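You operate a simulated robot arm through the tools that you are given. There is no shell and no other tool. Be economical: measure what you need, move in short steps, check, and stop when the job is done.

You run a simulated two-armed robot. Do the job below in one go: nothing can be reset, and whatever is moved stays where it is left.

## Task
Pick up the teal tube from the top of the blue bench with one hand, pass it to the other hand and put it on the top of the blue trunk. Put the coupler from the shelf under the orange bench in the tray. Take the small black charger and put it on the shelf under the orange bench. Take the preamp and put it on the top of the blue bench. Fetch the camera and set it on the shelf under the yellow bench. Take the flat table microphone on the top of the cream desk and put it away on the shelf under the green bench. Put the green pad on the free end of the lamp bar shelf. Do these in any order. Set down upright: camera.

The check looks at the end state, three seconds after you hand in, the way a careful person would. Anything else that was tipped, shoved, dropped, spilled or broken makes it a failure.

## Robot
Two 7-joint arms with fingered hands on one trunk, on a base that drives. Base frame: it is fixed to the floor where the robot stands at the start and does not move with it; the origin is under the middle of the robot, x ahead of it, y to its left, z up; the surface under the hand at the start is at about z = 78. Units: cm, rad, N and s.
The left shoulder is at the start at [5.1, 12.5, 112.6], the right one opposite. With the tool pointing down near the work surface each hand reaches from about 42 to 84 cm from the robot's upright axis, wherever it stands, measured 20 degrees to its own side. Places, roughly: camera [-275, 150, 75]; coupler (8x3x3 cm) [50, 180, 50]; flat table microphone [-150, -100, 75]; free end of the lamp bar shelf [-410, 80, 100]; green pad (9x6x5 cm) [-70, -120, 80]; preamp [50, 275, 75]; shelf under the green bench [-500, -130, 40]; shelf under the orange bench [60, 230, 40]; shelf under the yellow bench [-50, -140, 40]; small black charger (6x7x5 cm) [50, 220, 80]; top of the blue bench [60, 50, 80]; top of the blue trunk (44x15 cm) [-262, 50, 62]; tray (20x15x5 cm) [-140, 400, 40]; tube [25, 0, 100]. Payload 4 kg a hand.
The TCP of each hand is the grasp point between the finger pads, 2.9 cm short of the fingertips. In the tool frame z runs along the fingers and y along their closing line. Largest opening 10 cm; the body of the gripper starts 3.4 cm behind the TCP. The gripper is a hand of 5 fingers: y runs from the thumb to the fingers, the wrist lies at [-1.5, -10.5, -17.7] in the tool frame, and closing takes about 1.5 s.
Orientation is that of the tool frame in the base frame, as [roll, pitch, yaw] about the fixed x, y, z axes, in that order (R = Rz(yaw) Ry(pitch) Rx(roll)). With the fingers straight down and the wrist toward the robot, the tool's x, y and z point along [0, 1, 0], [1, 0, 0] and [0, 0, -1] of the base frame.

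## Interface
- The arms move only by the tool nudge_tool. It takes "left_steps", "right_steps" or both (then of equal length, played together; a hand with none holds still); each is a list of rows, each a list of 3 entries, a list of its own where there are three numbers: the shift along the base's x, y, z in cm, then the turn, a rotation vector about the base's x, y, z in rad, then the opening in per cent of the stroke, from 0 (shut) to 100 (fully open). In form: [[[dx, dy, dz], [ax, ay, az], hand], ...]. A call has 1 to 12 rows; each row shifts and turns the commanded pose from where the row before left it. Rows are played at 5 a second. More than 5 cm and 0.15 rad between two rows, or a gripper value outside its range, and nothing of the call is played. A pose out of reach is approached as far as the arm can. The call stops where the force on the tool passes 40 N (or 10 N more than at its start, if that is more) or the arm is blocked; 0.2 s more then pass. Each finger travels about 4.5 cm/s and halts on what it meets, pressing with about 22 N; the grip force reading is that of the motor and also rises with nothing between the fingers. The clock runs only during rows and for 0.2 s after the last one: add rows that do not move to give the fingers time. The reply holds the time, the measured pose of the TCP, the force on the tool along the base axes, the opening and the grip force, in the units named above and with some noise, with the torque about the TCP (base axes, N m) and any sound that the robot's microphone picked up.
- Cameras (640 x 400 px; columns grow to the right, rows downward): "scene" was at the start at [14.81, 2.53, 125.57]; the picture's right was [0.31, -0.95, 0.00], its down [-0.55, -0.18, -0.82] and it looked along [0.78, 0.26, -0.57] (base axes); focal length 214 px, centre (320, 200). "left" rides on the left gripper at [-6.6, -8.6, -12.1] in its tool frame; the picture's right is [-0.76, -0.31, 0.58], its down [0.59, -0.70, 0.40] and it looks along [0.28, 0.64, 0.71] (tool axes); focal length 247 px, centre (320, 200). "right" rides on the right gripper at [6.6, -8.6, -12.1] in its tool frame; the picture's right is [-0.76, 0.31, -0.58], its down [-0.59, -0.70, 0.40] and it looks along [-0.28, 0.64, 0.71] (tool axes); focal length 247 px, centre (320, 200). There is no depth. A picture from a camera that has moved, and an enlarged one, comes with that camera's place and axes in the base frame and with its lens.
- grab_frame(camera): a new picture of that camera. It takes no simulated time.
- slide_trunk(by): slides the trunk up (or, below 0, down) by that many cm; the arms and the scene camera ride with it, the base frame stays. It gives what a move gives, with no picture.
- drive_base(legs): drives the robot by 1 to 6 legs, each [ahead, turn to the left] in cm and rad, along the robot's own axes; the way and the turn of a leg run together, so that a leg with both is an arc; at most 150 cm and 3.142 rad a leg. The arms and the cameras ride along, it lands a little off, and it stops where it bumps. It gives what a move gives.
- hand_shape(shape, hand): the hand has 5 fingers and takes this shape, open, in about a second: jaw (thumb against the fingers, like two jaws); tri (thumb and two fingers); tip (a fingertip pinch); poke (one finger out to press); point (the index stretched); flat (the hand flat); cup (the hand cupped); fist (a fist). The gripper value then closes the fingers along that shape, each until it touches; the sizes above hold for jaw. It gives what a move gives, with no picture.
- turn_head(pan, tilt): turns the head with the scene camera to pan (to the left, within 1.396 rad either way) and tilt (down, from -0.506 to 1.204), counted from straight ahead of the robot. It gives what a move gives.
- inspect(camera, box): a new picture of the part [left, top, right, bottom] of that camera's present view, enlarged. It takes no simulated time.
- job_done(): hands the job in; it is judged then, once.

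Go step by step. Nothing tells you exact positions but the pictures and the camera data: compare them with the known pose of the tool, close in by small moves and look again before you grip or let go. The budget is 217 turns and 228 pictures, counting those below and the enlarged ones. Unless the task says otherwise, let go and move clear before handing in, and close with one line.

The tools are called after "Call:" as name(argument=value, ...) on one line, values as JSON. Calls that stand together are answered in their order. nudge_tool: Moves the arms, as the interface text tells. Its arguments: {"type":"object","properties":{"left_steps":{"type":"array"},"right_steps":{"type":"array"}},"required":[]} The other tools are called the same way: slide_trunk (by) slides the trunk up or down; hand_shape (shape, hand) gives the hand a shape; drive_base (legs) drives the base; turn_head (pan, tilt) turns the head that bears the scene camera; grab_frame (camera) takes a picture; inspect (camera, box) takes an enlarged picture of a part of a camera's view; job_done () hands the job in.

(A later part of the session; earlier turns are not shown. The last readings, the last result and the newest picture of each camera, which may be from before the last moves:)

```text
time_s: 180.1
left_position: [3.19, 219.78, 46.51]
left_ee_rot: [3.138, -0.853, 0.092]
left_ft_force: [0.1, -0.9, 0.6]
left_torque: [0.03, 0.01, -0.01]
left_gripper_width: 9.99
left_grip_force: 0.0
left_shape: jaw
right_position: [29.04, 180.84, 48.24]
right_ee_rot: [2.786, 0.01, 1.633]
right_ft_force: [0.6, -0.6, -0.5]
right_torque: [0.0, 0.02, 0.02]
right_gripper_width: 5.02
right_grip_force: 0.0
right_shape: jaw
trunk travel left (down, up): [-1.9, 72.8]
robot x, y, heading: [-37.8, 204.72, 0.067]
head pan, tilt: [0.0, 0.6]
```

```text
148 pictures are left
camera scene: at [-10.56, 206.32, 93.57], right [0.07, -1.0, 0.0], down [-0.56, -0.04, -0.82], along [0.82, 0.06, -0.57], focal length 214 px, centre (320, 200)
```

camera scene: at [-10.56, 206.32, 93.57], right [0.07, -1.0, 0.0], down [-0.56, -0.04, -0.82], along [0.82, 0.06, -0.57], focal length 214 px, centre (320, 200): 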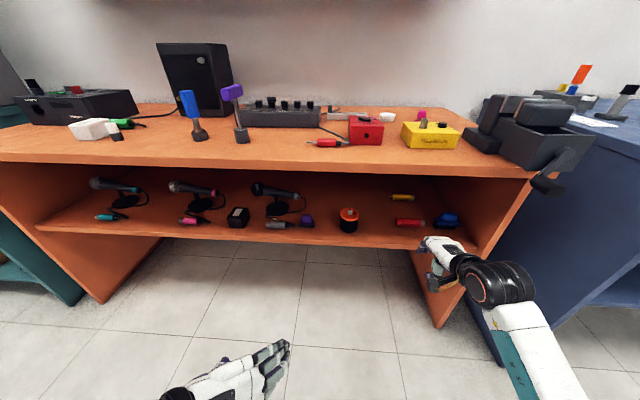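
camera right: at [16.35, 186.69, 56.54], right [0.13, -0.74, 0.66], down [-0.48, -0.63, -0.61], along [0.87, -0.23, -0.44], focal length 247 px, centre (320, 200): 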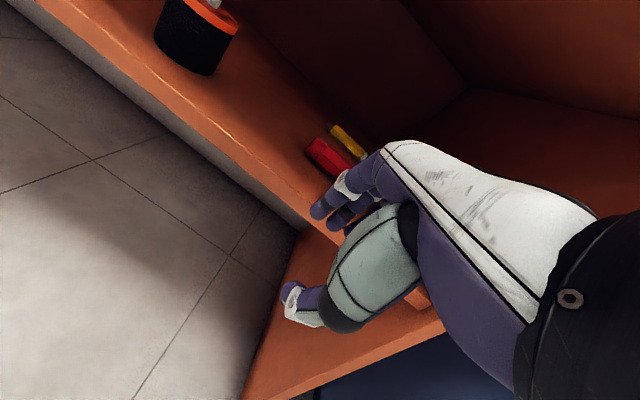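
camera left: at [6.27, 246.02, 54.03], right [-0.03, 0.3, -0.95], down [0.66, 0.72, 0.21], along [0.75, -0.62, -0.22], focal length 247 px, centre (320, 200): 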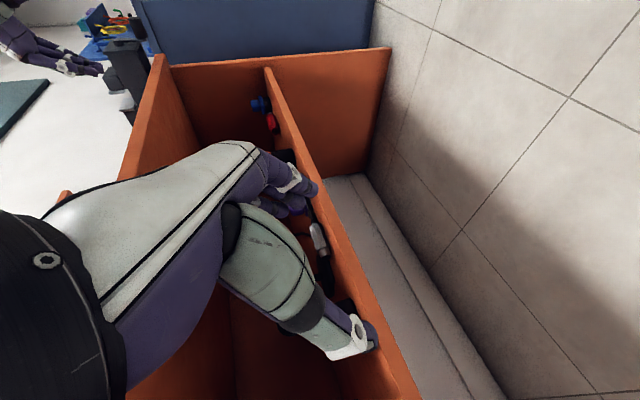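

Call:
nudge_tool(right_steps=[[[0, 0, 1.3], [0, 0, 0], 50], [[0, -0.5, 1.3], [0, 0, 0], 50], [[0, 0, 0], [0, 0, 0], 50]])

Call:
drive_base(legs=[[12, 0]])

Call:
grab_frame(camera="right")

Call:
inspect(camera="scene", box=[320, 140, 560, 290])

```text
time_s: 180.9
left_position: [3.26, 219.77, 46.49]
left_ee_rot: [3.138, -0.852, 0.09]
left_ft_force: [0.5, -0.4, 0.5]
left_torque: [0.0, 0.0, -0.01]
left_gripper_width: 9.99
left_grip_force: 0.0
left_shape: jaw
right_position: [28.99, 180.25, 50.95]
right_ee_rot: [2.786, 0.009, 1.635]
right_ft_force: [-0.2, -0.2, 0.6]
right_torque: [0.06, 0.02, -0.01]
right_gripper_width: 5.06
right_grip_force: 0.1
right_shape: jaw
trunk travel left (down, up): [-1.9, 72.8]
robot x, y, heading: [-37.53, 204.63, 0.065]
head pan, tilt: [0.0, 0.6]
```

```text
time_s: 182.1
left_position: [15.28, 220.35, 46.56]
left_ee_rot: [3.138, -0.852, 0.089]
left_ft_force: [-0.1, 0.0, 1.0]
left_torque: [0.0, 0.01, 0.03]
left_gripper_width: 9.96
left_grip_force: 0.0
left_shape: jaw
right_position: [41.03, 180.88, 50.99]
right_ee_rot: [2.786, 0.01, 1.632]
right_ft_force: [0.4, -0.4, -0.2]
right_torque: [0.01, 0.0, -0.01]
right_gripper_width: 4.99
right_grip_force: 0.0
right_shape: jaw
trunk travel left (down, up): [-1.9, 72.8]
robot x, y, heading: [-25.86, 205.75, 0.066]
head pan, tilt: [0.0, 0.6]
```

```text
147 pictures are left
camera right: at [28.34, 186.79, 59.19], right [0.13, -0.74, 0.66], down [-0.48, -0.63, -0.61], along [0.87, -0.24, -0.44], focal length 247 px, centre (320, 200)
```

right: 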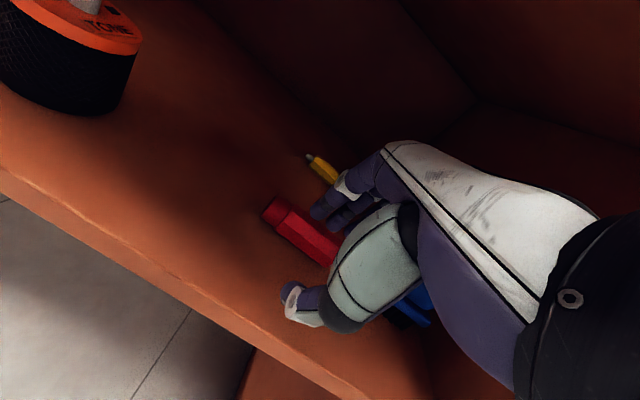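

```text
2.67 times, centred on (440, 215) of scene
camera zoom: at [1.52, 207.04, 93.58], right [0.07, -1.0, 0.0], down [-0.56, -0.04, -0.82], along [0.82, 0.05, -0.57], focal length 572 px, centre (0, 160)
```

zoom: 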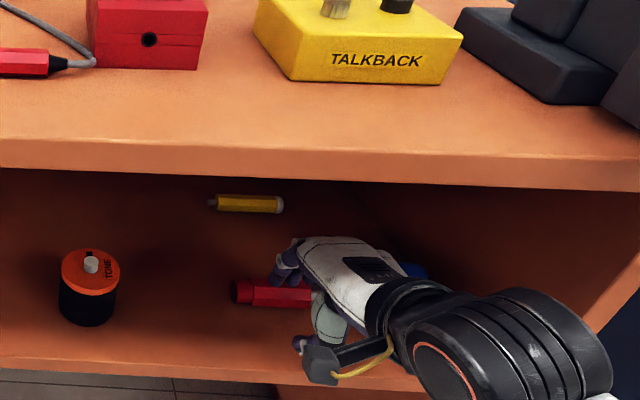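

The fingers are above and behind the coupler's line. I'll go forward 4.2 cm, lower 2 cm and check.

Call:
nudge_tool(right_steps=[[[1.4, 0, 0], [0, 0, 0], 50], [[1.4, 0, 0], [0, 0, 0], 50], [[1.4, 0, 0], [0, 0, 0], 50], [[0, 0, -0.7], [0, 0, 0], 50], [[0, 0, -0.7], [0, 0, 0], 50], [[0, 0, -0.6], [0, 0, 0], 50], [[0, 0, 0], [0, 0, 0], 50]])

Call:
grab_frame(camera="right")

Call:
inspect(camera="scene", box=[380, 180, 480, 270])

```text
time_s: 183.7
left_position: [15.35, 220.41, 46.54]
left_ee_rot: [-3.14, -0.851, 0.086]
left_ft_force: [-0.7, 0.2, 0.5]
left_torque: [0.04, -0.01, -0.03]
left_gripper_width: 10.01
left_grip_force: 0.0
left_shape: jaw
right_position: [45.12, 180.85, 49.03]
right_ee_rot: [2.783, 0.01, 1.632]
right_ft_force: [-0.6, 0.2, 5.2]
right_torque: [0.01, 0.13, 0.0]
right_gripper_width: 5.03
right_grip_force: 0.1
right_shape: jaw
trunk travel left (down, up): [-1.9, 72.8]
robot x, y, heading: [-25.69, 205.53, 0.068]
head pan, tilt: [0.0, 0.6]
```

```text
145 pictures are left
camera right: at [32.53, 186.78, 57.24], right [0.13, -0.74, 0.66], down [-0.48, -0.63, -0.61], along [0.87, -0.23, -0.44], focal length 247 px, centre (320, 200)
```

right: 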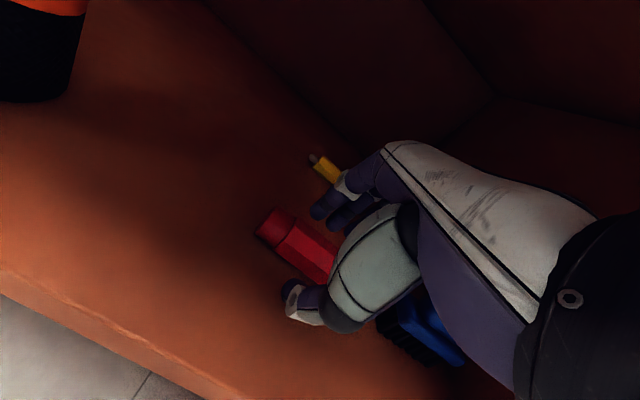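

```text
4.44 times, centred on (430, 225) of scene
camera zoom: at [1.49, 207.05, 93.59], right [0.07, -1.0, 0.0], down [-0.56, -0.04, -0.83], along [0.82, 0.05, -0.56], focal length 953 px, centre (-169, 89)
```

zoom: 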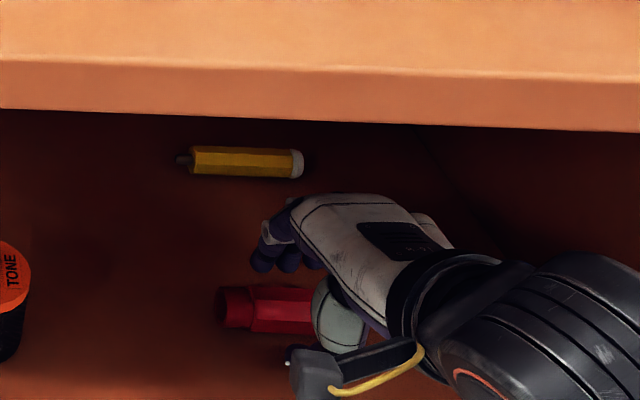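

The coupler is between the thumb and fingers, and the thumb just touches the shelf. I'll raise slightly and close.

Call:
nudge_tool(right_steps=[[[0, 0, 0.3], [0, 0, 0], 50], [[0, 0, 0], [0, 0, 0], 30], [[0, 0, 0], [0, 0, 0], 15], [[0, 0, 0], [0, 0, 0], 0], [[0, 0, 0], [0, 0, 0], 0], [[0, 0, 0], [0, 0, 0], 0], [[0, 0, 0], [0, 0, 0], 0]])

Call:
grab_frame(camera="right")

```text
time_s: 185.3
left_position: [15.19, 220.37, 46.59]
left_ee_rot: [3.14, -0.851, 0.088]
left_ft_force: [-0.1, -0.6, 1.4]
left_torque: [-0.01, 0.03, 0.03]
left_gripper_width: 9.96
left_grip_force: 0.1
left_shape: jaw
right_position: [45.17, 180.94, 49.3]
right_ee_rot: [2.785, 0.009, 1.633]
right_ft_force: [-0.5, -0.4, 0.7]
right_torque: [0.03, -0.02, 0.0]
right_gripper_width: 1.97
right_grip_force: 22.0
right_shape: jaw
trunk travel left (down, up): [-1.9, 72.8]
robot x, y, heading: [-26.0, 205.3, 0.065]
head pan, tilt: [0.0, 0.6]
```

```text
143 pictures are left
camera right: at [32.53, 186.79, 57.55], right [0.13, -0.74, 0.66], down [-0.48, -0.63, -0.61], along [0.87, -0.24, -0.44], focal length 247 px, centre (320, 200)
```

right: 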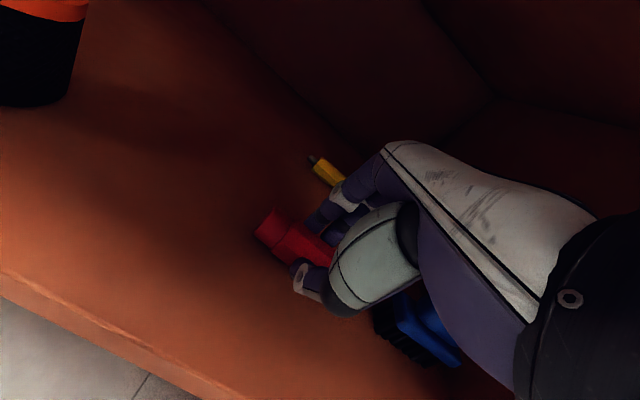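

Gripped at a width of 2. I'll lift a little, check, and back the base out.

Call:
nudge_tool(right_steps=[[[0, 0, 0.7], [0, 0, 0], 0], [[0, 0, 0.8], [0, 0, 0], 0], [[0, 0, 0.8], [0, 0, 0], 0], [[0, 0, 0], [0, 0, 0], 0]])

Call:
grab_frame(camera="right")

```text
time_s: 186.3
left_position: [15.35, 220.44, 46.43]
left_ee_rot: [3.139, -0.852, 0.089]
left_ft_force: [-0.2, 0.1, -1.1]
left_torque: [-0.03, 0.04, -0.02]
left_gripper_width: 9.98
left_grip_force: 0.1
left_shape: jaw
right_position: [45.29, 180.94, 51.56]
right_ee_rot: [2.786, 0.01, 1.634]
right_ft_force: [-0.3, -0.6, -0.9]
right_torque: [0.03, 0.01, 0.02]
right_gripper_width: 1.98
right_grip_force: 22.0
right_shape: jaw
trunk travel left (down, up): [-1.9, 72.8]
robot x, y, heading: [-25.77, 205.28, 0.064]
head pan, tilt: [0.0, 0.6]
```

```text
142 pictures are left
camera right: at [32.65, 186.87, 59.82], right [0.13, -0.74, 0.65], down [-0.48, -0.63, -0.61], along [0.87, -0.24, -0.44], focal length 247 px, centre (320, 200)
```

right: 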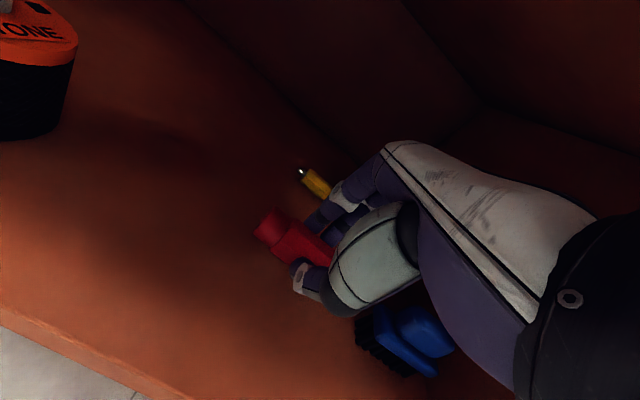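

Coupler is up. I'll back out, raise the trunk, and look towards the tray in the north-west.

Call:
drive_base(legs=[[-32, 0]])

Call:
slide_trunk(by=36)

Call:
turn_head(pan=1.39, tilt=0.3)

Call:
grab_frame(camera="scene")

```text
time_s: 188.4
left_position: [-17.01, 218.45, 46.4]
left_ee_rot: [3.14, -0.853, 0.09]
left_ft_force: [0.1, -0.3, 0.4]
left_torque: [0.04, 0.0, -0.04]
left_gripper_width: 9.98
left_grip_force: 0.0
left_shape: jaw
right_position: [13.06, 179.03, 51.58]
right_ee_rot: [2.787, 0.01, 1.635]
right_ft_force: [-0.4, 1.4, -0.5]
right_torque: [0.01, -0.02, -0.02]
right_gripper_width: 1.99
right_grip_force: 22.1
right_shape: jaw
trunk travel left (down, up): [-1.9, 72.8]
robot x, y, heading: [-58.44, 203.32, 0.065]
head pan, tilt: [0.0, 0.6]
```

```text
time_s: 191.9
left_position: [-17.01, 218.54, 82.47]
left_ee_rot: [3.139, -0.851, 0.093]
left_ft_force: [-0.2, 0.5, 0.2]
left_torque: [0.01, 0.01, -0.02]
left_gripper_width: 9.98
left_grip_force: 0.0
left_shape: jaw
right_position: [13.14, 178.92, 87.52]
right_ee_rot: [2.788, 0.009, 1.635]
right_ft_force: [-0.1, 0.3, -1.3]
right_torque: [0.0, -0.01, 0.02]
right_gripper_width: 1.99
right_grip_force: 22.3
right_shape: jaw
trunk travel left (down, up): [-37.9, 36.8]
robot x, y, heading: [-58.45, 203.18, 0.07]
head pan, tilt: [0.0, 0.6]
```

```text
time_s: 193.5
left_position: [-17.02, 218.45, 82.53]
left_ee_rot: [3.14, -0.851, 0.092]
left_ft_force: [0.0, 0.2, -0.7]
left_torque: [0.02, 0.0, 0.01]
left_gripper_width: 9.97
left_grip_force: 0.1
left_shape: jaw
right_position: [13.1, 179.01, 87.53]
right_ee_rot: [2.786, 0.01, 1.635]
right_ft_force: [-1.5, -0.2, -1.5]
right_torque: [-0.01, -0.02, -0.02]
right_gripper_width: 1.99
right_grip_force: 22.8
right_shape: jaw
trunk travel left (down, up): [-37.9, 36.8]
robot x, y, heading: [-58.16, 203.47, 0.07]
head pan, tilt: [1.389, 0.3]
```

```text
141 pictures are left
camera scene: at [-51.81, 212.72, 133.92], right [0.99, -0.11, 0.0], down [-0.03, -0.29, -0.96], along [0.11, 0.95, -0.3], focal length 214 px, centre (320, 200)
```

scene: 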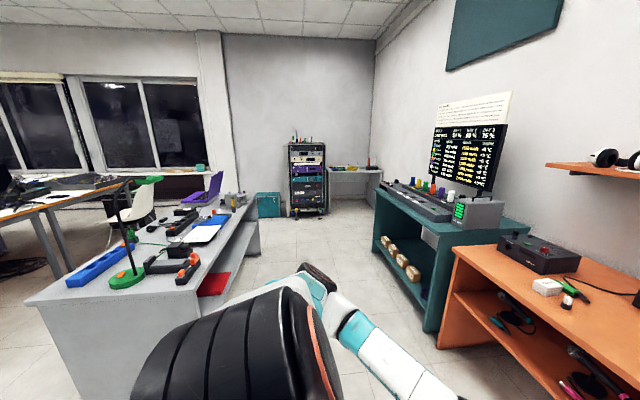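

The red tray is on the lower shelf of the grey desk, which faces east. I'll retract the right hand, raise the arms and drive over there.

Call:
nudge_tool(right_steps=[[[-2, 0.5, 2], [0, 0, 0], 0], [[-2, 0.5, 2], [0, 0, 0], 0], [[-2, 0.5, 2], [0, 0, 0], 0], [[-2, 0.5, 2], [0, 0, 0], 0], [[-2, 0.5, 2], [0, 0, 0], 0], [[-2, 0.5, 2], [0, 0, 0], 0], [[-2, 0.5, 2], [0, 0, 0], 0], [[-2, 0.5, 2], [0, 0, 0], 0]])

Call:
slide_trunk(by=15)

Call:
drive_base(legs=[[0, 1.26], [150, 0], [0, 1.81]])

Call:
turn_head(pan=0, tilt=0.6)

Call:
grab_frame(camera="scene")

```text
time_s: 195.3
left_position: [-17.06, 218.45, 82.63]
left_ee_rot: [3.14, -0.852, 0.091]
left_ft_force: [-0.9, 0.4, -0.3]
left_torque: [0.01, 0.04, 0.01]
left_gripper_width: 10.0
left_grip_force: 0.1
left_shape: jaw
right_position: [-2.95, 183.0, 103.71]
right_ee_rot: [2.787, 0.01, 1.638]
right_ft_force: [0.0, -0.8, -0.3]
right_torque: [0.0, -0.02, 0.02]
right_gripper_width: 1.97
right_grip_force: 21.2
right_shape: jaw
trunk travel left (down, up): [-37.9, 36.8]
robot x, y, heading: [-58.09, 203.48, 0.068]
head pan, tilt: [1.389, 0.3]
```

```text
time_s: 197.0
left_position: [-17.05, 218.46, 97.55]
left_ee_rot: [3.136, -0.851, 0.095]
left_ft_force: [0.7, 0.0, -0.4]
left_torque: [0.04, -0.01, 0.0]
left_gripper_width: 9.97
left_grip_force: 0.0
left_shape: jaw
right_position: [-2.84, 183.04, 118.47]
right_ee_rot: [2.788, 0.011, 1.636]
right_ft_force: [-0.7, 0.2, -0.7]
right_torque: [0.03, 0.05, 0.03]
right_gripper_width: 1.98
right_grip_force: 22.6
right_shape: jaw
trunk travel left (down, up): [-52.9, 21.8]
robot x, y, heading: [-57.94, 203.59, 0.064]
head pan, tilt: [1.389, 0.3]
```

```text
time_s: 212.2
left_position: [-65.91, 337.64, 97.45]
left_ee_rot: [3.137, -0.849, -3.095]
left_ft_force: [0.3, -0.3, -0.2]
left_torque: [0.0, -0.02, -0.03]
left_gripper_width: 9.96
left_grip_force: 0.1
left_shape: jaw
right_position: [-78.34, 373.67, 118.75]
right_ee_rot: [2.787, 0.009, -1.553]
right_ft_force: [0.1, 0.1, 0.2]
right_torque: [-0.02, 0.0, 0.0]
right_gripper_width: 1.92
right_grip_force: 21.9
right_shape: jaw
trunk travel left (down, up): [-52.9, 21.8]
robot x, y, heading: [-24.08, 350.47, -3.12]
head pan, tilt: [1.389, 0.3]
```

```text
time_s: 213.8
left_position: [-66.0, 337.61, 97.53]
left_ee_rot: [3.138, -0.851, -3.095]
left_ft_force: [0.3, -0.1, 0.0]
left_torque: [0.03, 0.02, -0.03]
left_gripper_width: 10.0
left_grip_force: 0.0
left_shape: jaw
right_position: [-78.32, 373.7, 118.62]
right_ee_rot: [2.785, 0.011, -1.553]
right_ft_force: [0.6, 0.1, 0.2]
right_torque: [-0.02, -0.02, -0.02]
right_gripper_width: 1.94
right_grip_force: 22.0
right_shape: jaw
trunk travel left (down, up): [-52.9, 21.8]
robot x, y, heading: [-24.28, 350.6, -3.12]
head pan, tilt: [0.0, 0.6]
```

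```text
140 pictures are left
camera scene: at [-36.11, 350.3, 146.34], right [-0.02, 1.0, 0.0], down [0.56, 0.01, -0.82], along [-0.82, -0.02, -0.57], focal length 214 px, centre (320, 200)
```

scene: 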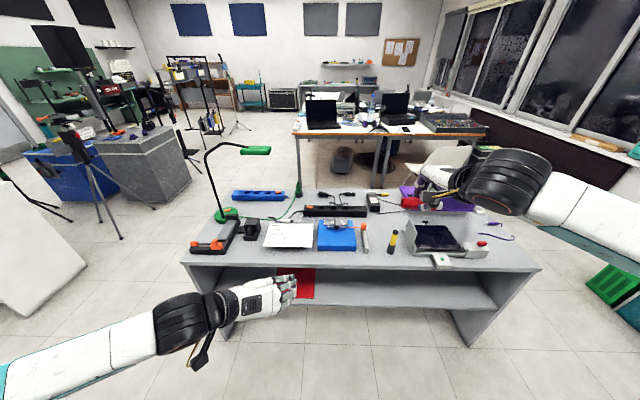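

I'll lower the trunk to see what is on this desk's shelf.

Call:
slide_trunk(by=-38)

Call:
turn_head(pan=0, tilt=0.45)

Call:
grab_frame(camera="scene")

```text
time_s: 217.4
left_position: [-66.01, 337.74, 59.51]
left_ee_rot: [3.139, -0.855, -3.095]
left_ft_force: [0.2, 0.2, 0.1]
left_torque: [0.0, 0.02, 0.03]
left_gripper_width: 9.98
left_grip_force: 0.0
left_shape: jaw
right_position: [-78.4, 373.75, 80.57]
right_ee_rot: [2.786, 0.011, -1.555]
right_ft_force: [0.8, 0.4, 0.2]
right_torque: [-0.01, 0.0, -0.01]
right_gripper_width: 1.93
right_grip_force: 22.3
right_shape: jaw
trunk travel left (down, up): [-14.9, 59.8]
robot x, y, heading: [-24.18, 351.06, -3.125]
head pan, tilt: [0.0, 0.6]
```

```text
time_s: 218.2
left_position: [-66.06, 337.66, 59.46]
left_ee_rot: [3.138, -0.851, -3.096]
left_ft_force: [-0.2, -0.4, 0.1]
left_torque: [-0.01, 0.02, 0.01]
left_gripper_width: 9.99
left_grip_force: 0.1
left_shape: jaw
right_position: [-78.44, 373.67, 80.55]
right_ee_rot: [2.787, 0.011, -1.554]
right_ft_force: [0.5, -0.1, -0.7]
right_torque: [0.0, -0.04, -0.05]
right_gripper_width: 1.96
right_grip_force: 21.9
right_shape: jaw
trunk travel left (down, up): [-14.9, 59.8]
robot x, y, heading: [-24.39, 350.58, -3.12]
head pan, tilt: [0.0, 0.45]
```

```text
139 pictures are left
camera scene: at [-45.68, 350.1, 108.79], right [-0.02, 1.0, 0.0], down [0.44, 0.01, -0.9], along [-0.9, -0.02, -0.44], focal length 214 px, centre (320, 200)
```

scene: 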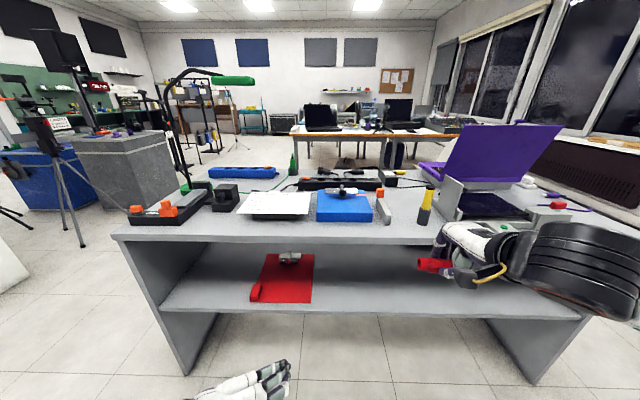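

Call:
inspect(camera="scene", box=[220, 230, 360, 330])

Call:
turn_head(pan=-0.9, tilt=0.4)

Call:
grab_frame(camera="scene")

```text
4.00 times, centred on (290, 280) of scene
camera zoom: at [-45.68, 350.1, 108.79], right [-0.02, 1.0, 0.0], down [0.44, 0.01, -0.9], along [-0.9, -0.02, -0.44], focal length 858 px, centre (440, -120)
```

zoom: 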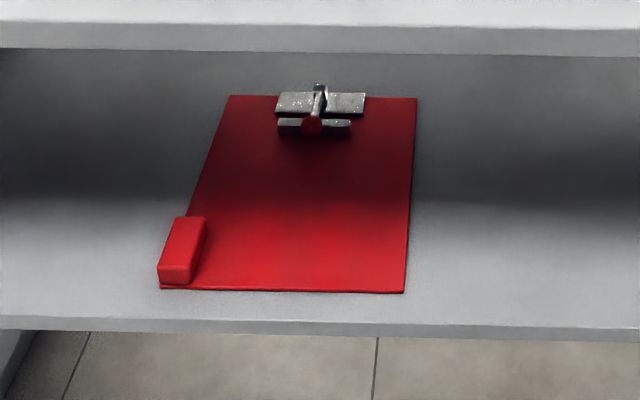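

```text
time_s: 219.3
left_position: [-66.01, 337.66, 59.47]
left_ee_rot: [3.138, -0.852, -3.093]
left_ft_force: [-0.2, -0.4, 0.6]
left_torque: [-0.07, 0.01, 0.0]
left_gripper_width: 10.0
left_grip_force: 0.0
left_shape: jaw
right_position: [-78.39, 373.73, 80.57]
right_ee_rot: [2.787, 0.009, -1.554]
right_ft_force: [0.6, 0.2, 0.6]
right_torque: [0.02, 0.0, 0.02]
right_gripper_width: 1.92
right_grip_force: 21.7
right_shape: jaw
trunk travel left (down, up): [-14.9, 59.8]
robot x, y, heading: [-24.16, 350.44, -3.117]
head pan, tilt: [-0.901, 0.4]
```

```text
137 pictures are left
camera scene: at [-42.41, 357.43, 109.26], right [0.77, 0.64, 0.0], down [0.25, -0.3, -0.92], along [-0.59, 0.71, -0.39], focal length 214 px, centre (320, 200)
```

scene: 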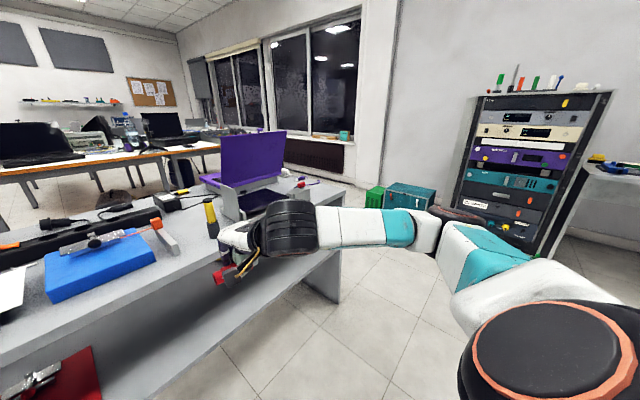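

The red thing is a clipboard, not a tray. I'll lower further and look deeper under the desk, and around it.

Call:
slide_trunk(by=-13)

Call:
turn_head(pan=-0.3, tilt=0.3)

Call:
grab_frame(camera="scene")

Call:
turn_head(pan=-1.39, tilt=0.3)

Call:
grab_frame(camera="scene")

```text
time_s: 220.9
left_position: [-65.9, 337.72, 46.65]
left_ee_rot: [3.14, -0.85, -3.097]
left_ft_force: [0.8, 0.2, 0.1]
left_torque: [-0.02, 0.03, 0.01]
left_gripper_width: 9.99
left_grip_force: 0.0
left_shape: jaw
right_position: [-79.67, 373.61, 62.14]
right_ee_rot: [2.913, 0.009, -1.552]
right_ft_force: [0.1, -0.1, -0.4]
right_torque: [0.0, -0.01, 0.01]
right_gripper_width: 1.93
right_grip_force: 21.7
right_shape: jaw
trunk travel left (down, up): [-1.9, 72.8]
robot x, y, heading: [-24.52, 350.74, -3.122]
head pan, tilt: [-0.901, 0.4]
```

```text
time_s: 221.9
left_position: [-66.0, 337.65, 46.51]
left_ee_rot: [3.14, -0.851, -3.096]
left_ft_force: [-0.4, 0.1, -0.2]
left_torque: [-0.01, 0.03, 0.02]
left_gripper_width: 9.98
left_grip_force: 0.0
left_shape: jaw
right_position: [-79.69, 373.69, 62.23]
right_ee_rot: [2.912, 0.01, -1.553]
right_ft_force: [-0.3, 0.2, -0.5]
right_torque: [-0.03, -0.03, 0.04]
right_gripper_width: 1.96
right_grip_force: 22.1
right_shape: jaw
trunk travel left (down, up): [-1.9, 72.8]
robot x, y, heading: [-24.71, 350.5, -3.122]
head pan, tilt: [-0.3, 0.3]
```

```text
136 pictures are left
camera scene: at [-51.52, 352.74, 96.32], right [0.28, 0.96, 0.0], down [0.28, -0.08, -0.96], along [-0.92, 0.26, -0.3], focal length 214 px, centre (320, 200)
```

scene: 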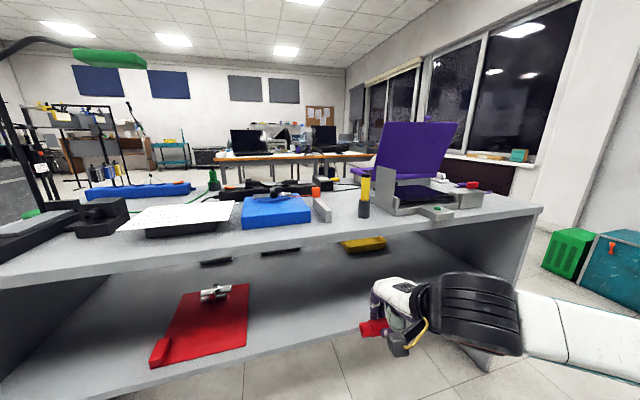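

```text
time_s: 223.3
left_position: [-65.95, 337.64, 46.46]
left_ee_rot: [3.14, -0.853, -3.097]
left_ft_force: [-0.1, 0.1, 0.9]
left_torque: [0.0, 0.02, 0.0]
left_gripper_width: 9.98
left_grip_force: 0.1
left_shape: jaw
right_position: [-79.63, 373.76, 62.21]
right_ee_rot: [2.913, 0.009, -1.552]
right_ft_force: [-0.3, -0.4, -0.1]
right_torque: [0.01, 0.03, -0.02]
right_gripper_width: 1.95
right_grip_force: 21.7
right_shape: jaw
trunk travel left (down, up): [-1.9, 72.8]
robot x, y, heading: [-24.24, 350.71, -3.12]
head pan, tilt: [-1.389, 0.3]
```

```text
135 pictures are left
camera scene: at [-44.43, 359.31, 96.32], right [0.98, 0.2, 0.0], down [0.06, -0.29, -0.96], along [-0.19, 0.94, -0.3], focal length 214 px, centre (320, 200)
```

scene: 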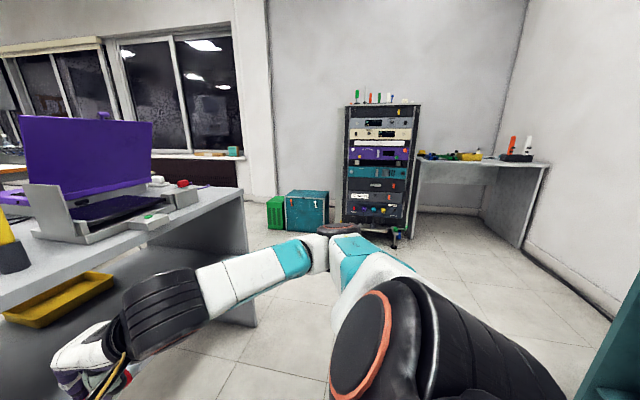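

The yellow tray is at the back (west side) of this desk's shelf, at about [-139, 399]. I'll check whether the desk is open at its west side.

Call:
turn_head(pan=-0.3, tilt=0.3)

Call:
inspect(camera="scene", box=[160, 200, 480, 350])

```text
time_s: 224.6
left_position: [-65.88, 337.68, 46.47]
left_ee_rot: [3.138, -0.851, -3.094]
left_ft_force: [0.4, -0.9, -0.2]
left_torque: [0.03, -0.02, -0.03]
left_gripper_width: 9.97
left_grip_force: 0.1
left_shape: jaw
right_position: [-79.69, 373.76, 62.12]
right_ee_rot: [2.914, 0.009, -1.553]
right_ft_force: [0.8, 0.6, -0.7]
right_torque: [-0.03, 0.02, 0.01]
right_gripper_width: 1.96
right_grip_force: 22.2
right_shape: jaw
trunk travel left (down, up): [-1.9, 72.8]
robot x, y, heading: [-24.02, 350.72, -3.123]
head pan, tilt: [-0.3, 0.3]
```

```text
2.00 times, centred on (320, 275) of scene
camera zoom: at [-51.52, 352.74, 96.32], right [0.28, 0.96, 0.0], down [0.28, -0.08, -0.96], along [-0.92, 0.26, -0.3], focal length 429 px, centre (320, 50)
```

zoom: 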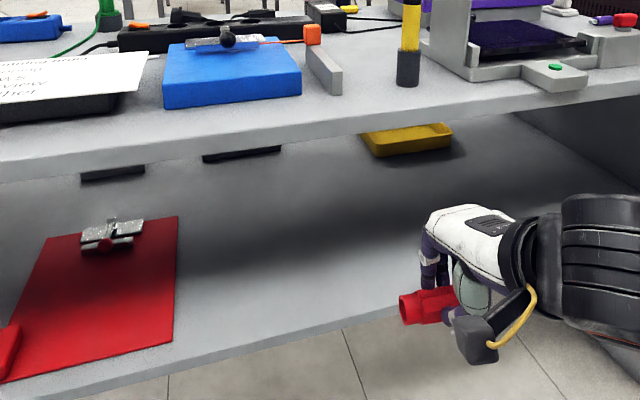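

I'll go round the desk's south end to its west side. First I'll raise the trunk, then drive in stages.

Call:
slide_trunk(by=40)

Call:
turn_head(pan=0.2, tilt=0.45)

Call:
drive_base(legs=[[0, 1.02], [120, 0], [0, -1.13]])

Call:
grab_frame(camera="scene")

```text
time_s: 228.4
left_position: [-65.94, 337.72, 86.47]
left_ee_rot: [3.139, -0.851, -3.097]
left_ft_force: [-0.4, -0.2, 0.7]
left_torque: [0.03, 0.0, 0.0]
left_gripper_width: 9.99
left_grip_force: 0.0
left_shape: jaw
right_position: [-79.7, 373.74, 102.23]
right_ee_rot: [2.916, 0.011, -1.551]
right_ft_force: [-0.2, 0.6, 0.0]
right_torque: [-0.02, 0.01, 0.0]
right_gripper_width: 1.96
right_grip_force: 21.7
right_shape: jaw
trunk travel left (down, up): [-41.9, 32.8]
robot x, y, heading: [-24.02, 350.79, -3.12]
head pan, tilt: [-0.3, 0.3]
```

```text
time_s: 229.3
left_position: [-65.97, 337.63, 86.55]
left_ee_rot: [3.138, -0.85, -3.096]
left_ft_force: [-0.1, -0.2, -0.4]
left_torque: [0.01, 0.03, -0.03]
left_gripper_width: 10.0
left_grip_force: 0.1
left_shape: jaw
right_position: [-79.6, 373.82, 102.21]
right_ee_rot: [2.914, 0.012, -1.551]
right_ft_force: [0.2, -0.3, 0.0]
right_torque: [-0.03, -0.04, -0.03]
right_gripper_width: 1.94
right_grip_force: 21.9
right_shape: jaw
trunk travel left (down, up): [-41.9, 32.8]
robot x, y, heading: [-24.35, 351.04, -3.124]
head pan, tilt: [0.201, 0.45]
```

```text
time_s: 241.0
left_position: [-127.46, 238.97, 86.47]
left_ee_rot: [3.138, -0.852, 3.071]
left_ft_force: [1.3, 0.5, 0.5]
left_torque: [0.03, 0.03, -0.03]
left_gripper_width: 10.0
left_grip_force: 0.1
left_shape: jaw
right_position: [-136.91, 276.33, 102.12]
right_ee_rot: [2.913, 0.011, -1.667]
right_ft_force: [-0.4, -0.1, -0.6]
right_torque: [0.01, 0.0, -0.03]
right_gripper_width: 1.87
right_grip_force: 22.3
right_shape: jaw
trunk travel left (down, up): [-41.9, 32.8]
robot x, y, heading: [-84.53, 247.26, 3.05]
head pan, tilt: [0.201, 0.45]
```

```text
133 pictures are left
camera scene: at [-97.88, 246.37, 136.59], right [-0.11, 0.99, 0.0], down [0.43, 0.05, -0.9], along [-0.9, -0.1, -0.44], focal length 214 px, centre (320, 200)
```

scene: 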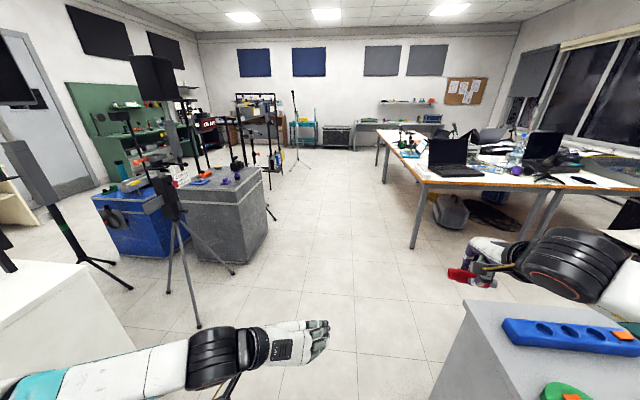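

Call:
inspect(camera="scene", box=[140, 130, 300, 290])

```text
2.50 times, centred on (220, 210) of scene
camera zoom: at [-97.88, 246.37, 136.59], right [-0.11, 0.99, 0.0], down [0.43, 0.05, -0.9], along [-0.9, -0.1, -0.44], focal length 536 px, centre (570, 175)
```

zoom: 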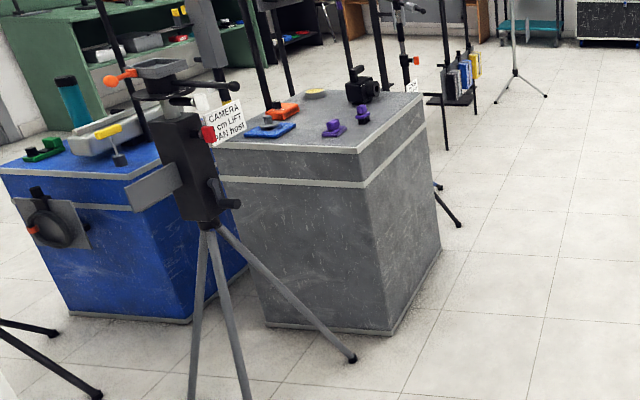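

The camera is on the grey trunk at about [-284, 147] (trunk top z about 71), reachable from the north. First the tray: I'll drive to the desk's west side.

Call:
drive_base(legs=[[112, 0], [0, -1.46], [60, 0]])

Call:
turn_head(pan=-0.5, tilt=0.5)

Call:
grab_frame(camera="scene")

Call:
turn_head(pan=0.5, tilt=0.5)

Call:
grab_frame(camera="scene")

```text
time_s: 243.1
left_position: [-146.32, 240.28, 87.0]
left_ee_rot: [3.129, -0.862, 3.081]
left_ft_force: [0.8, 0.4, -0.2]
left_torque: [-0.05, 0.0, 0.02]
left_gripper_width: 10.01
left_grip_force: 0.0
left_shape: jaw
right_position: [-154.83, 278.36, 101.22]
right_ee_rot: [2.936, 0.029, -1.678]
right_ft_force: [0.0, -0.8, -0.1]
right_torque: [0.07, -0.02, 0.0]
right_gripper_width: 1.91
right_grip_force: 21.6
right_shape: jaw
trunk travel left (down, up): [-41.9, 32.8]
robot x, y, heading: [-103.7, 249.1, 3.046]
head pan, tilt: [0.201, 0.45]
stopped in leg 1: the robot was blocked; the commanded pose is now the measured one
```

```text
time_s: 244.2
left_position: [-146.29, 240.27, 87.02]
left_ee_rot: [3.133, -0.862, 3.077]
left_ft_force: [0.2, 0.7, -0.4]
left_torque: [-0.01, -0.03, -0.01]
left_gripper_width: 9.97
left_grip_force: 0.0
left_shape: jaw
right_position: [-155.0, 278.35, 101.39]
right_ee_rot: [2.934, 0.029, -1.679]
right_ft_force: [0.5, 0.1, -0.3]
right_torque: [0.01, 0.01, 0.0]
right_gripper_width: 1.89
right_grip_force: 21.8
right_shape: jaw
trunk travel left (down, up): [-41.9, 32.8]
robot x, y, heading: [-104.15, 248.77, 3.048]
head pan, tilt: [-0.499, 0.499]
```

```text
131 pictures are left
camera scene: at [-114.05, 251.88, 136.52], right [0.56, 0.83, 0.01], down [0.38, -0.25, -0.89], along [-0.73, 0.5, -0.46], focal length 214 px, centre (320, 200)
```

scene: 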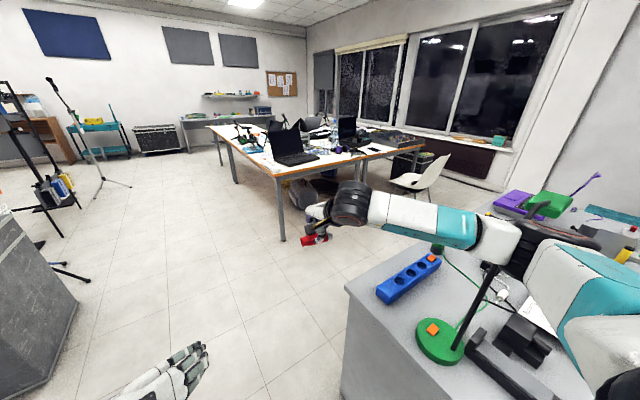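

```text
time_s: 245.4
left_position: [-146.23, 240.34, 87.06]
left_ee_rot: [3.133, -0.863, 3.077]
left_ft_force: [0.0, -0.2, 0.9]
left_torque: [0.0, 0.03, -0.03]
left_gripper_width: 9.99
left_grip_force: 0.1
left_shape: jaw
right_position: [-154.93, 278.4, 101.46]
right_ee_rot: [2.935, 0.028, -1.678]
right_ft_force: [-0.2, -0.1, 1.0]
right_torque: [-0.04, -0.01, 0.02]
right_gripper_width: 1.89
right_grip_force: 21.9
right_shape: jaw
trunk travel left (down, up): [-41.9, 32.8]
robot x, y, heading: [-104.13, 249.08, 3.048]
head pan, tilt: [0.499, 0.499]
```

```text
130 pictures are left
camera scene: at [-114.86, 243.24, 136.38], right [-0.39, 0.92, 0.02], down [0.43, 0.2, -0.88], along [-0.81, -0.34, -0.47], focal length 214 px, centre (320, 200)
```

scene: 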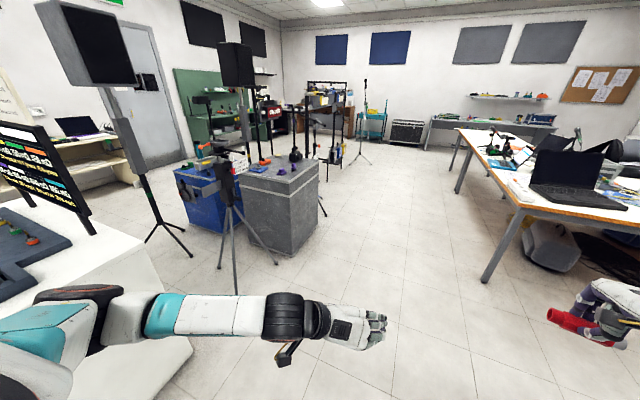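

The right elbow touched the desk lamp and the robot stopped. I'll back straight off the way I came and check the lamp.

Call:
drive_base(legs=[[-22, 0]])

Call:
turn_head(pan=-0.7, tilt=0.5)

Call:
grab_frame(camera="scene")

```text
time_s: 247.1
left_position: [-125.43, 239.06, 86.44]
left_ee_rot: [-3.135, -0.849, 3.073]
left_ft_force: [-0.1, 0.5, -0.2]
left_torque: [0.05, 0.01, -0.01]
left_gripper_width: 10.02
left_grip_force: 0.0
left_shape: jaw
right_position: [-134.66, 277.22, 100.34]
right_ee_rot: [2.947, 0.017, -1.671]
right_ft_force: [0.2, -0.4, -1.6]
right_torque: [0.02, 0.0, 0.02]
right_gripper_width: 1.9
right_grip_force: 21.6
right_shape: jaw
trunk travel left (down, up): [-41.9, 32.8]
robot x, y, heading: [-82.43, 246.76, 3.053]
head pan, tilt: [0.499, 0.499]
```

```text
time_s: 248.5
left_position: [-125.66, 239.01, 86.52]
left_ee_rot: [-3.136, -0.851, 3.072]
left_ft_force: [0.5, -0.1, -0.2]
left_torque: [0.0, 0.0, 0.0]
left_gripper_width: 10.0
left_grip_force: 0.0
left_shape: jaw
right_position: [-134.51, 277.11, 100.31]
right_ee_rot: [2.945, 0.018, -1.672]
right_ft_force: [0.0, -0.8, -0.8]
right_torque: [-0.03, 0.01, 0.02]
right_gripper_width: 1.91
right_grip_force: 22.0
right_shape: jaw
trunk travel left (down, up): [-41.9, 32.8]
robot x, y, heading: [-82.25, 246.83, 3.048]
head pan, tilt: [-0.7, 0.499]
```

```text
129 pictures are left
camera scene: at [-93.11, 253.62, 136.14], right [0.71, 0.71, 0.0], down [0.34, -0.34, -0.88], along [-0.62, 0.62, -0.48], focal length 214 px, centre (320, 200)
```

scene: 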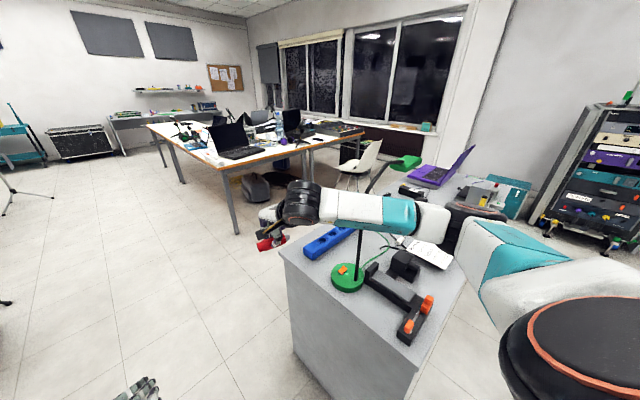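

The lamp stands where it was and upright. I'll take a wider path further south, then go north on the west side.

Call:
drive_base(legs=[[-15, 0], [0, 0.5], [75, 0], [0, -0.5], [60, 0]])

Call:
grab_frame(camera="scene")

```text
time_s: 259.5
left_position: [-240.01, 211.49, 86.44]
left_ee_rot: [-3.135, -0.851, 3.072]
left_ft_force: [-0.1, 0.4, -0.2]
left_torque: [0.0, -0.03, -0.02]
left_gripper_width: 10.01
left_grip_force: 0.0
left_shape: jaw
right_position: [-249.0, 249.41, 100.2]
right_ee_rot: [2.948, 0.018, -1.671]
right_ft_force: [-0.8, -0.5, 0.0]
right_torque: [-0.02, -0.01, -0.01]
right_gripper_width: 1.89
right_grip_force: 22.5
right_shape: jaw
trunk travel left (down, up): [-41.9, 32.8]
robot x, y, heading: [-196.85, 219.56, 3.05]
head pan, tilt: [-0.7, 0.499]
```

```text
128 pictures are left
camera scene: at [-207.55, 226.08, 136.14], right [0.71, 0.71, 0.0], down [0.34, -0.34, -0.88], along [-0.62, 0.62, -0.48], focal length 214 px, centre (320, 200)
```

scene: 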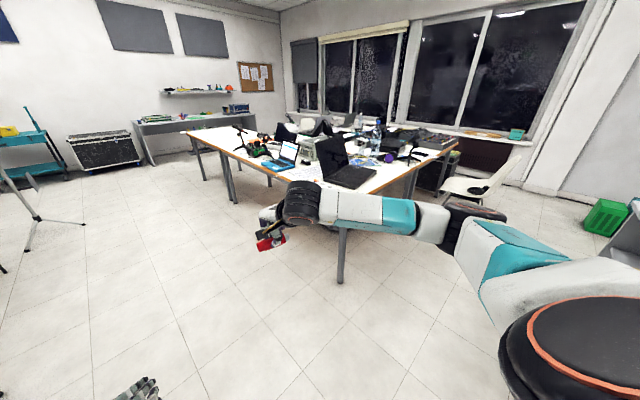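

Call:
drive_base(legs=[[0, -1.44], [120, 0]])

Call:
turn_head(pan=-0.9, tilt=0.6)

Call:
grab_frame(camera="scene")

Call:
turn_head(pan=0.5, tilt=0.5)

Call:
grab_frame(camera="scene")

```text
time_s: 269.2
left_position: [-218.87, 382.03, 86.52]
left_ee_rot: [-3.132, -0.849, 1.648]
left_ft_force: [-0.8, -0.6, -0.9]
left_torque: [0.02, 0.0, 0.03]
left_gripper_width: 9.97
left_grip_force: 0.1
left_shape: jaw
right_position: [-182.59, 396.53, 100.38]
right_ee_rot: [2.949, 0.016, -3.095]
right_ft_force: [0.5, 0.2, -0.2]
right_torque: [0.0, 0.03, 0.03]
right_gripper_width: 1.88
right_grip_force: 22.1
right_shape: jaw
trunk travel left (down, up): [-41.9, 32.8]
robot x, y, heading: [-204.43, 340.66, 1.631]
head pan, tilt: [-0.7, 0.499]
```

```text
time_s: 270.0
left_position: [-218.92, 382.04, 86.48]
left_ee_rot: [-3.134, -0.851, 1.649]
left_ft_force: [-0.3, 0.7, 0.4]
left_torque: [0.0, -0.02, -0.04]
left_gripper_width: 10.01
left_grip_force: 0.1
left_shape: jaw
right_position: [-182.56, 396.61, 100.32]
right_ee_rot: [2.947, 0.016, -3.094]
right_ft_force: [0.9, 0.3, 0.2]
right_torque: [0.01, -0.03, 0.0]
right_gripper_width: 1.88
right_grip_force: 22.3
right_shape: jaw
trunk travel left (down, up): [-41.9, 32.8]
robot x, y, heading: [-204.59, 340.26, 1.628]
head pan, tilt: [-0.901, 0.6]
```

```text
127 pictures are left
camera scene: at [-198.15, 350.58, 135.24], right [0.67, -0.74, 0.0], down [-0.42, -0.38, -0.83], along [0.61, 0.55, -0.56], focal length 214 px, centre (320, 200)
```

scene: 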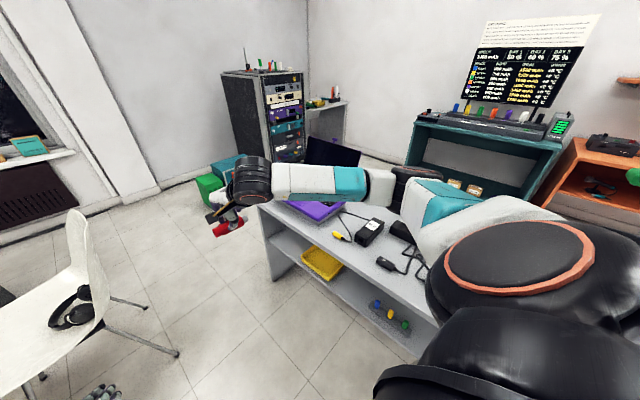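

```text
time_s: 271.5
left_position: [-218.98, 382.0, 86.5]
left_ee_rot: [-3.134, -0.85, 1.648]
left_ft_force: [0.2, -1.3, 0.0]
left_torque: [0.01, -0.04, 0.0]
left_gripper_width: 9.99
left_grip_force: 0.2
left_shape: jaw
right_position: [-182.6, 396.55, 100.26]
right_ee_rot: [2.946, 0.018, -3.095]
right_ft_force: [0.1, -0.4, 0.0]
right_torque: [-0.01, 0.04, -0.02]
right_gripper_width: 1.88
right_grip_force: 21.9
right_shape: jaw
trunk travel left (down, up): [-41.9, 32.8]
robot x, y, heading: [-204.49, 340.33, 1.636]
head pan, tilt: [0.499, 0.499]
```

```text
126 pictures are left
camera scene: at [-209.55, 352.39, 136.14], right [0.85, 0.53, 0.0], down [0.25, -0.41, -0.88], along [-0.47, 0.74, -0.48], focal length 214 px, centre (320, 200)
```

scene: 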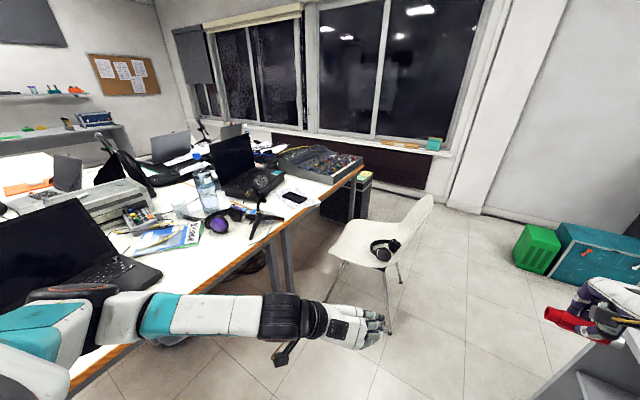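

The desk's west side is open, and the tray is right there. The left elbow is close to the table, so I'll extend the left arm forward to narrow the robot, then drive up and face east.

Call:
nudge_tool(left_steps=[[[0.7, 1.8, 0.6], [0, 0, 0], 100], [[0.7, 1.8, 0.6], [0, 0, 0], 100], [[0.7, 1.8, 0.6], [0, 0, 0], 100], [[0.7, 1.8, 0.6], [0, 0, 0], 100], [[0.7, 1.8, 0.6], [0, 0, 0], 100], [[0.7, 1.8, 0.6], [0, 0, 0], 100], [[0.7, 1.8, 0.6], [0, 0, 0], 100], [[0.7, 1.8, 0.6], [0, 0, 0], 100], [[0.7, 1.8, 0.6], [0, 0, 0], 100], [[0.7, 1.8, 0.6], [0, 0, 0], 100], [[0.7, 1.8, 0.6], [0, 0, 0], 100], [[0.7, 1.8, 0.6], [0, 0, 0], 100]])

Call:
grab_frame(camera="scene")

```text
time_s: 274.1
left_position: [-210.46, 403.55, 93.62]
left_ee_rot: [-3.132, -0.849, 1.649]
left_ft_force: [0.0, -0.5, -0.2]
left_torque: [0.02, 0.01, 0.0]
left_gripper_width: 9.98
left_grip_force: 0.0
left_shape: jaw
right_position: [-182.51, 396.66, 100.32]
right_ee_rot: [2.948, 0.018, -3.095]
right_ft_force: [-1.0, 0.4, -0.2]
right_torque: [0.03, 0.0, 0.02]
right_gripper_width: 1.85
right_grip_force: 22.1
right_shape: jaw
trunk travel left (down, up): [-41.9, 32.8]
robot x, y, heading: [-204.52, 340.62, 1.634]
head pan, tilt: [0.499, 0.499]
```

```text
125 pictures are left
camera scene: at [-209.53, 352.42, 136.14], right [0.85, 0.53, 0.0], down [0.25, -0.41, -0.88], along [-0.47, 0.74, -0.48], focal length 214 px, centre (320, 200)
```

scene: 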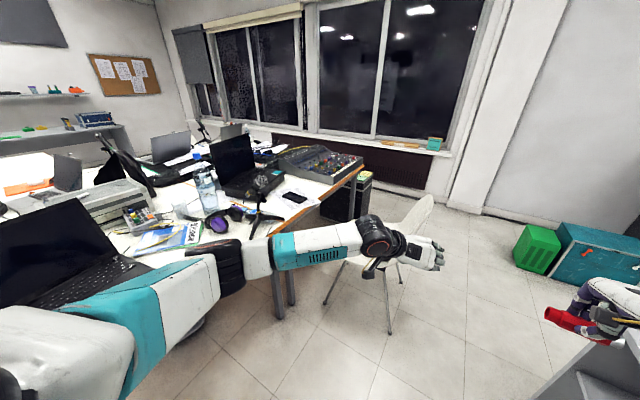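

Call:
drive_base(legs=[[56, 0]])

Call:
grab_frame(camera="scene")

```text
time_s: 277.3
left_position: [-214.35, 459.76, 93.77]
left_ee_rot: [-3.136, -0.849, 1.653]
left_ft_force: [0.7, -0.1, 0.6]
left_torque: [0.02, -0.01, -0.02]
left_gripper_width: 9.98
left_grip_force: 0.0
left_shape: jaw
right_position: [-186.29, 452.86, 100.33]
right_ee_rot: [2.949, 0.017, -3.091]
right_ft_force: [0.3, 0.2, -0.6]
right_torque: [-0.02, 0.01, -0.02]
right_gripper_width: 1.9
right_grip_force: 21.7
right_shape: jaw
trunk travel left (down, up): [-41.9, 32.8]
robot x, y, heading: [-207.99, 396.73, 1.637]
head pan, tilt: [0.499, 0.499]
```

```text
124 pictures are left
camera scene: at [-213.09, 408.63, 136.13], right [0.85, 0.53, 0.0], down [0.26, -0.41, -0.88], along [-0.47, 0.74, -0.48], focal length 214 px, centre (320, 200)
```

scene: 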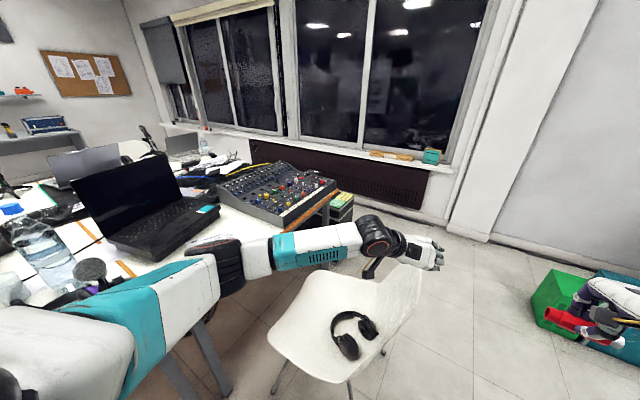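

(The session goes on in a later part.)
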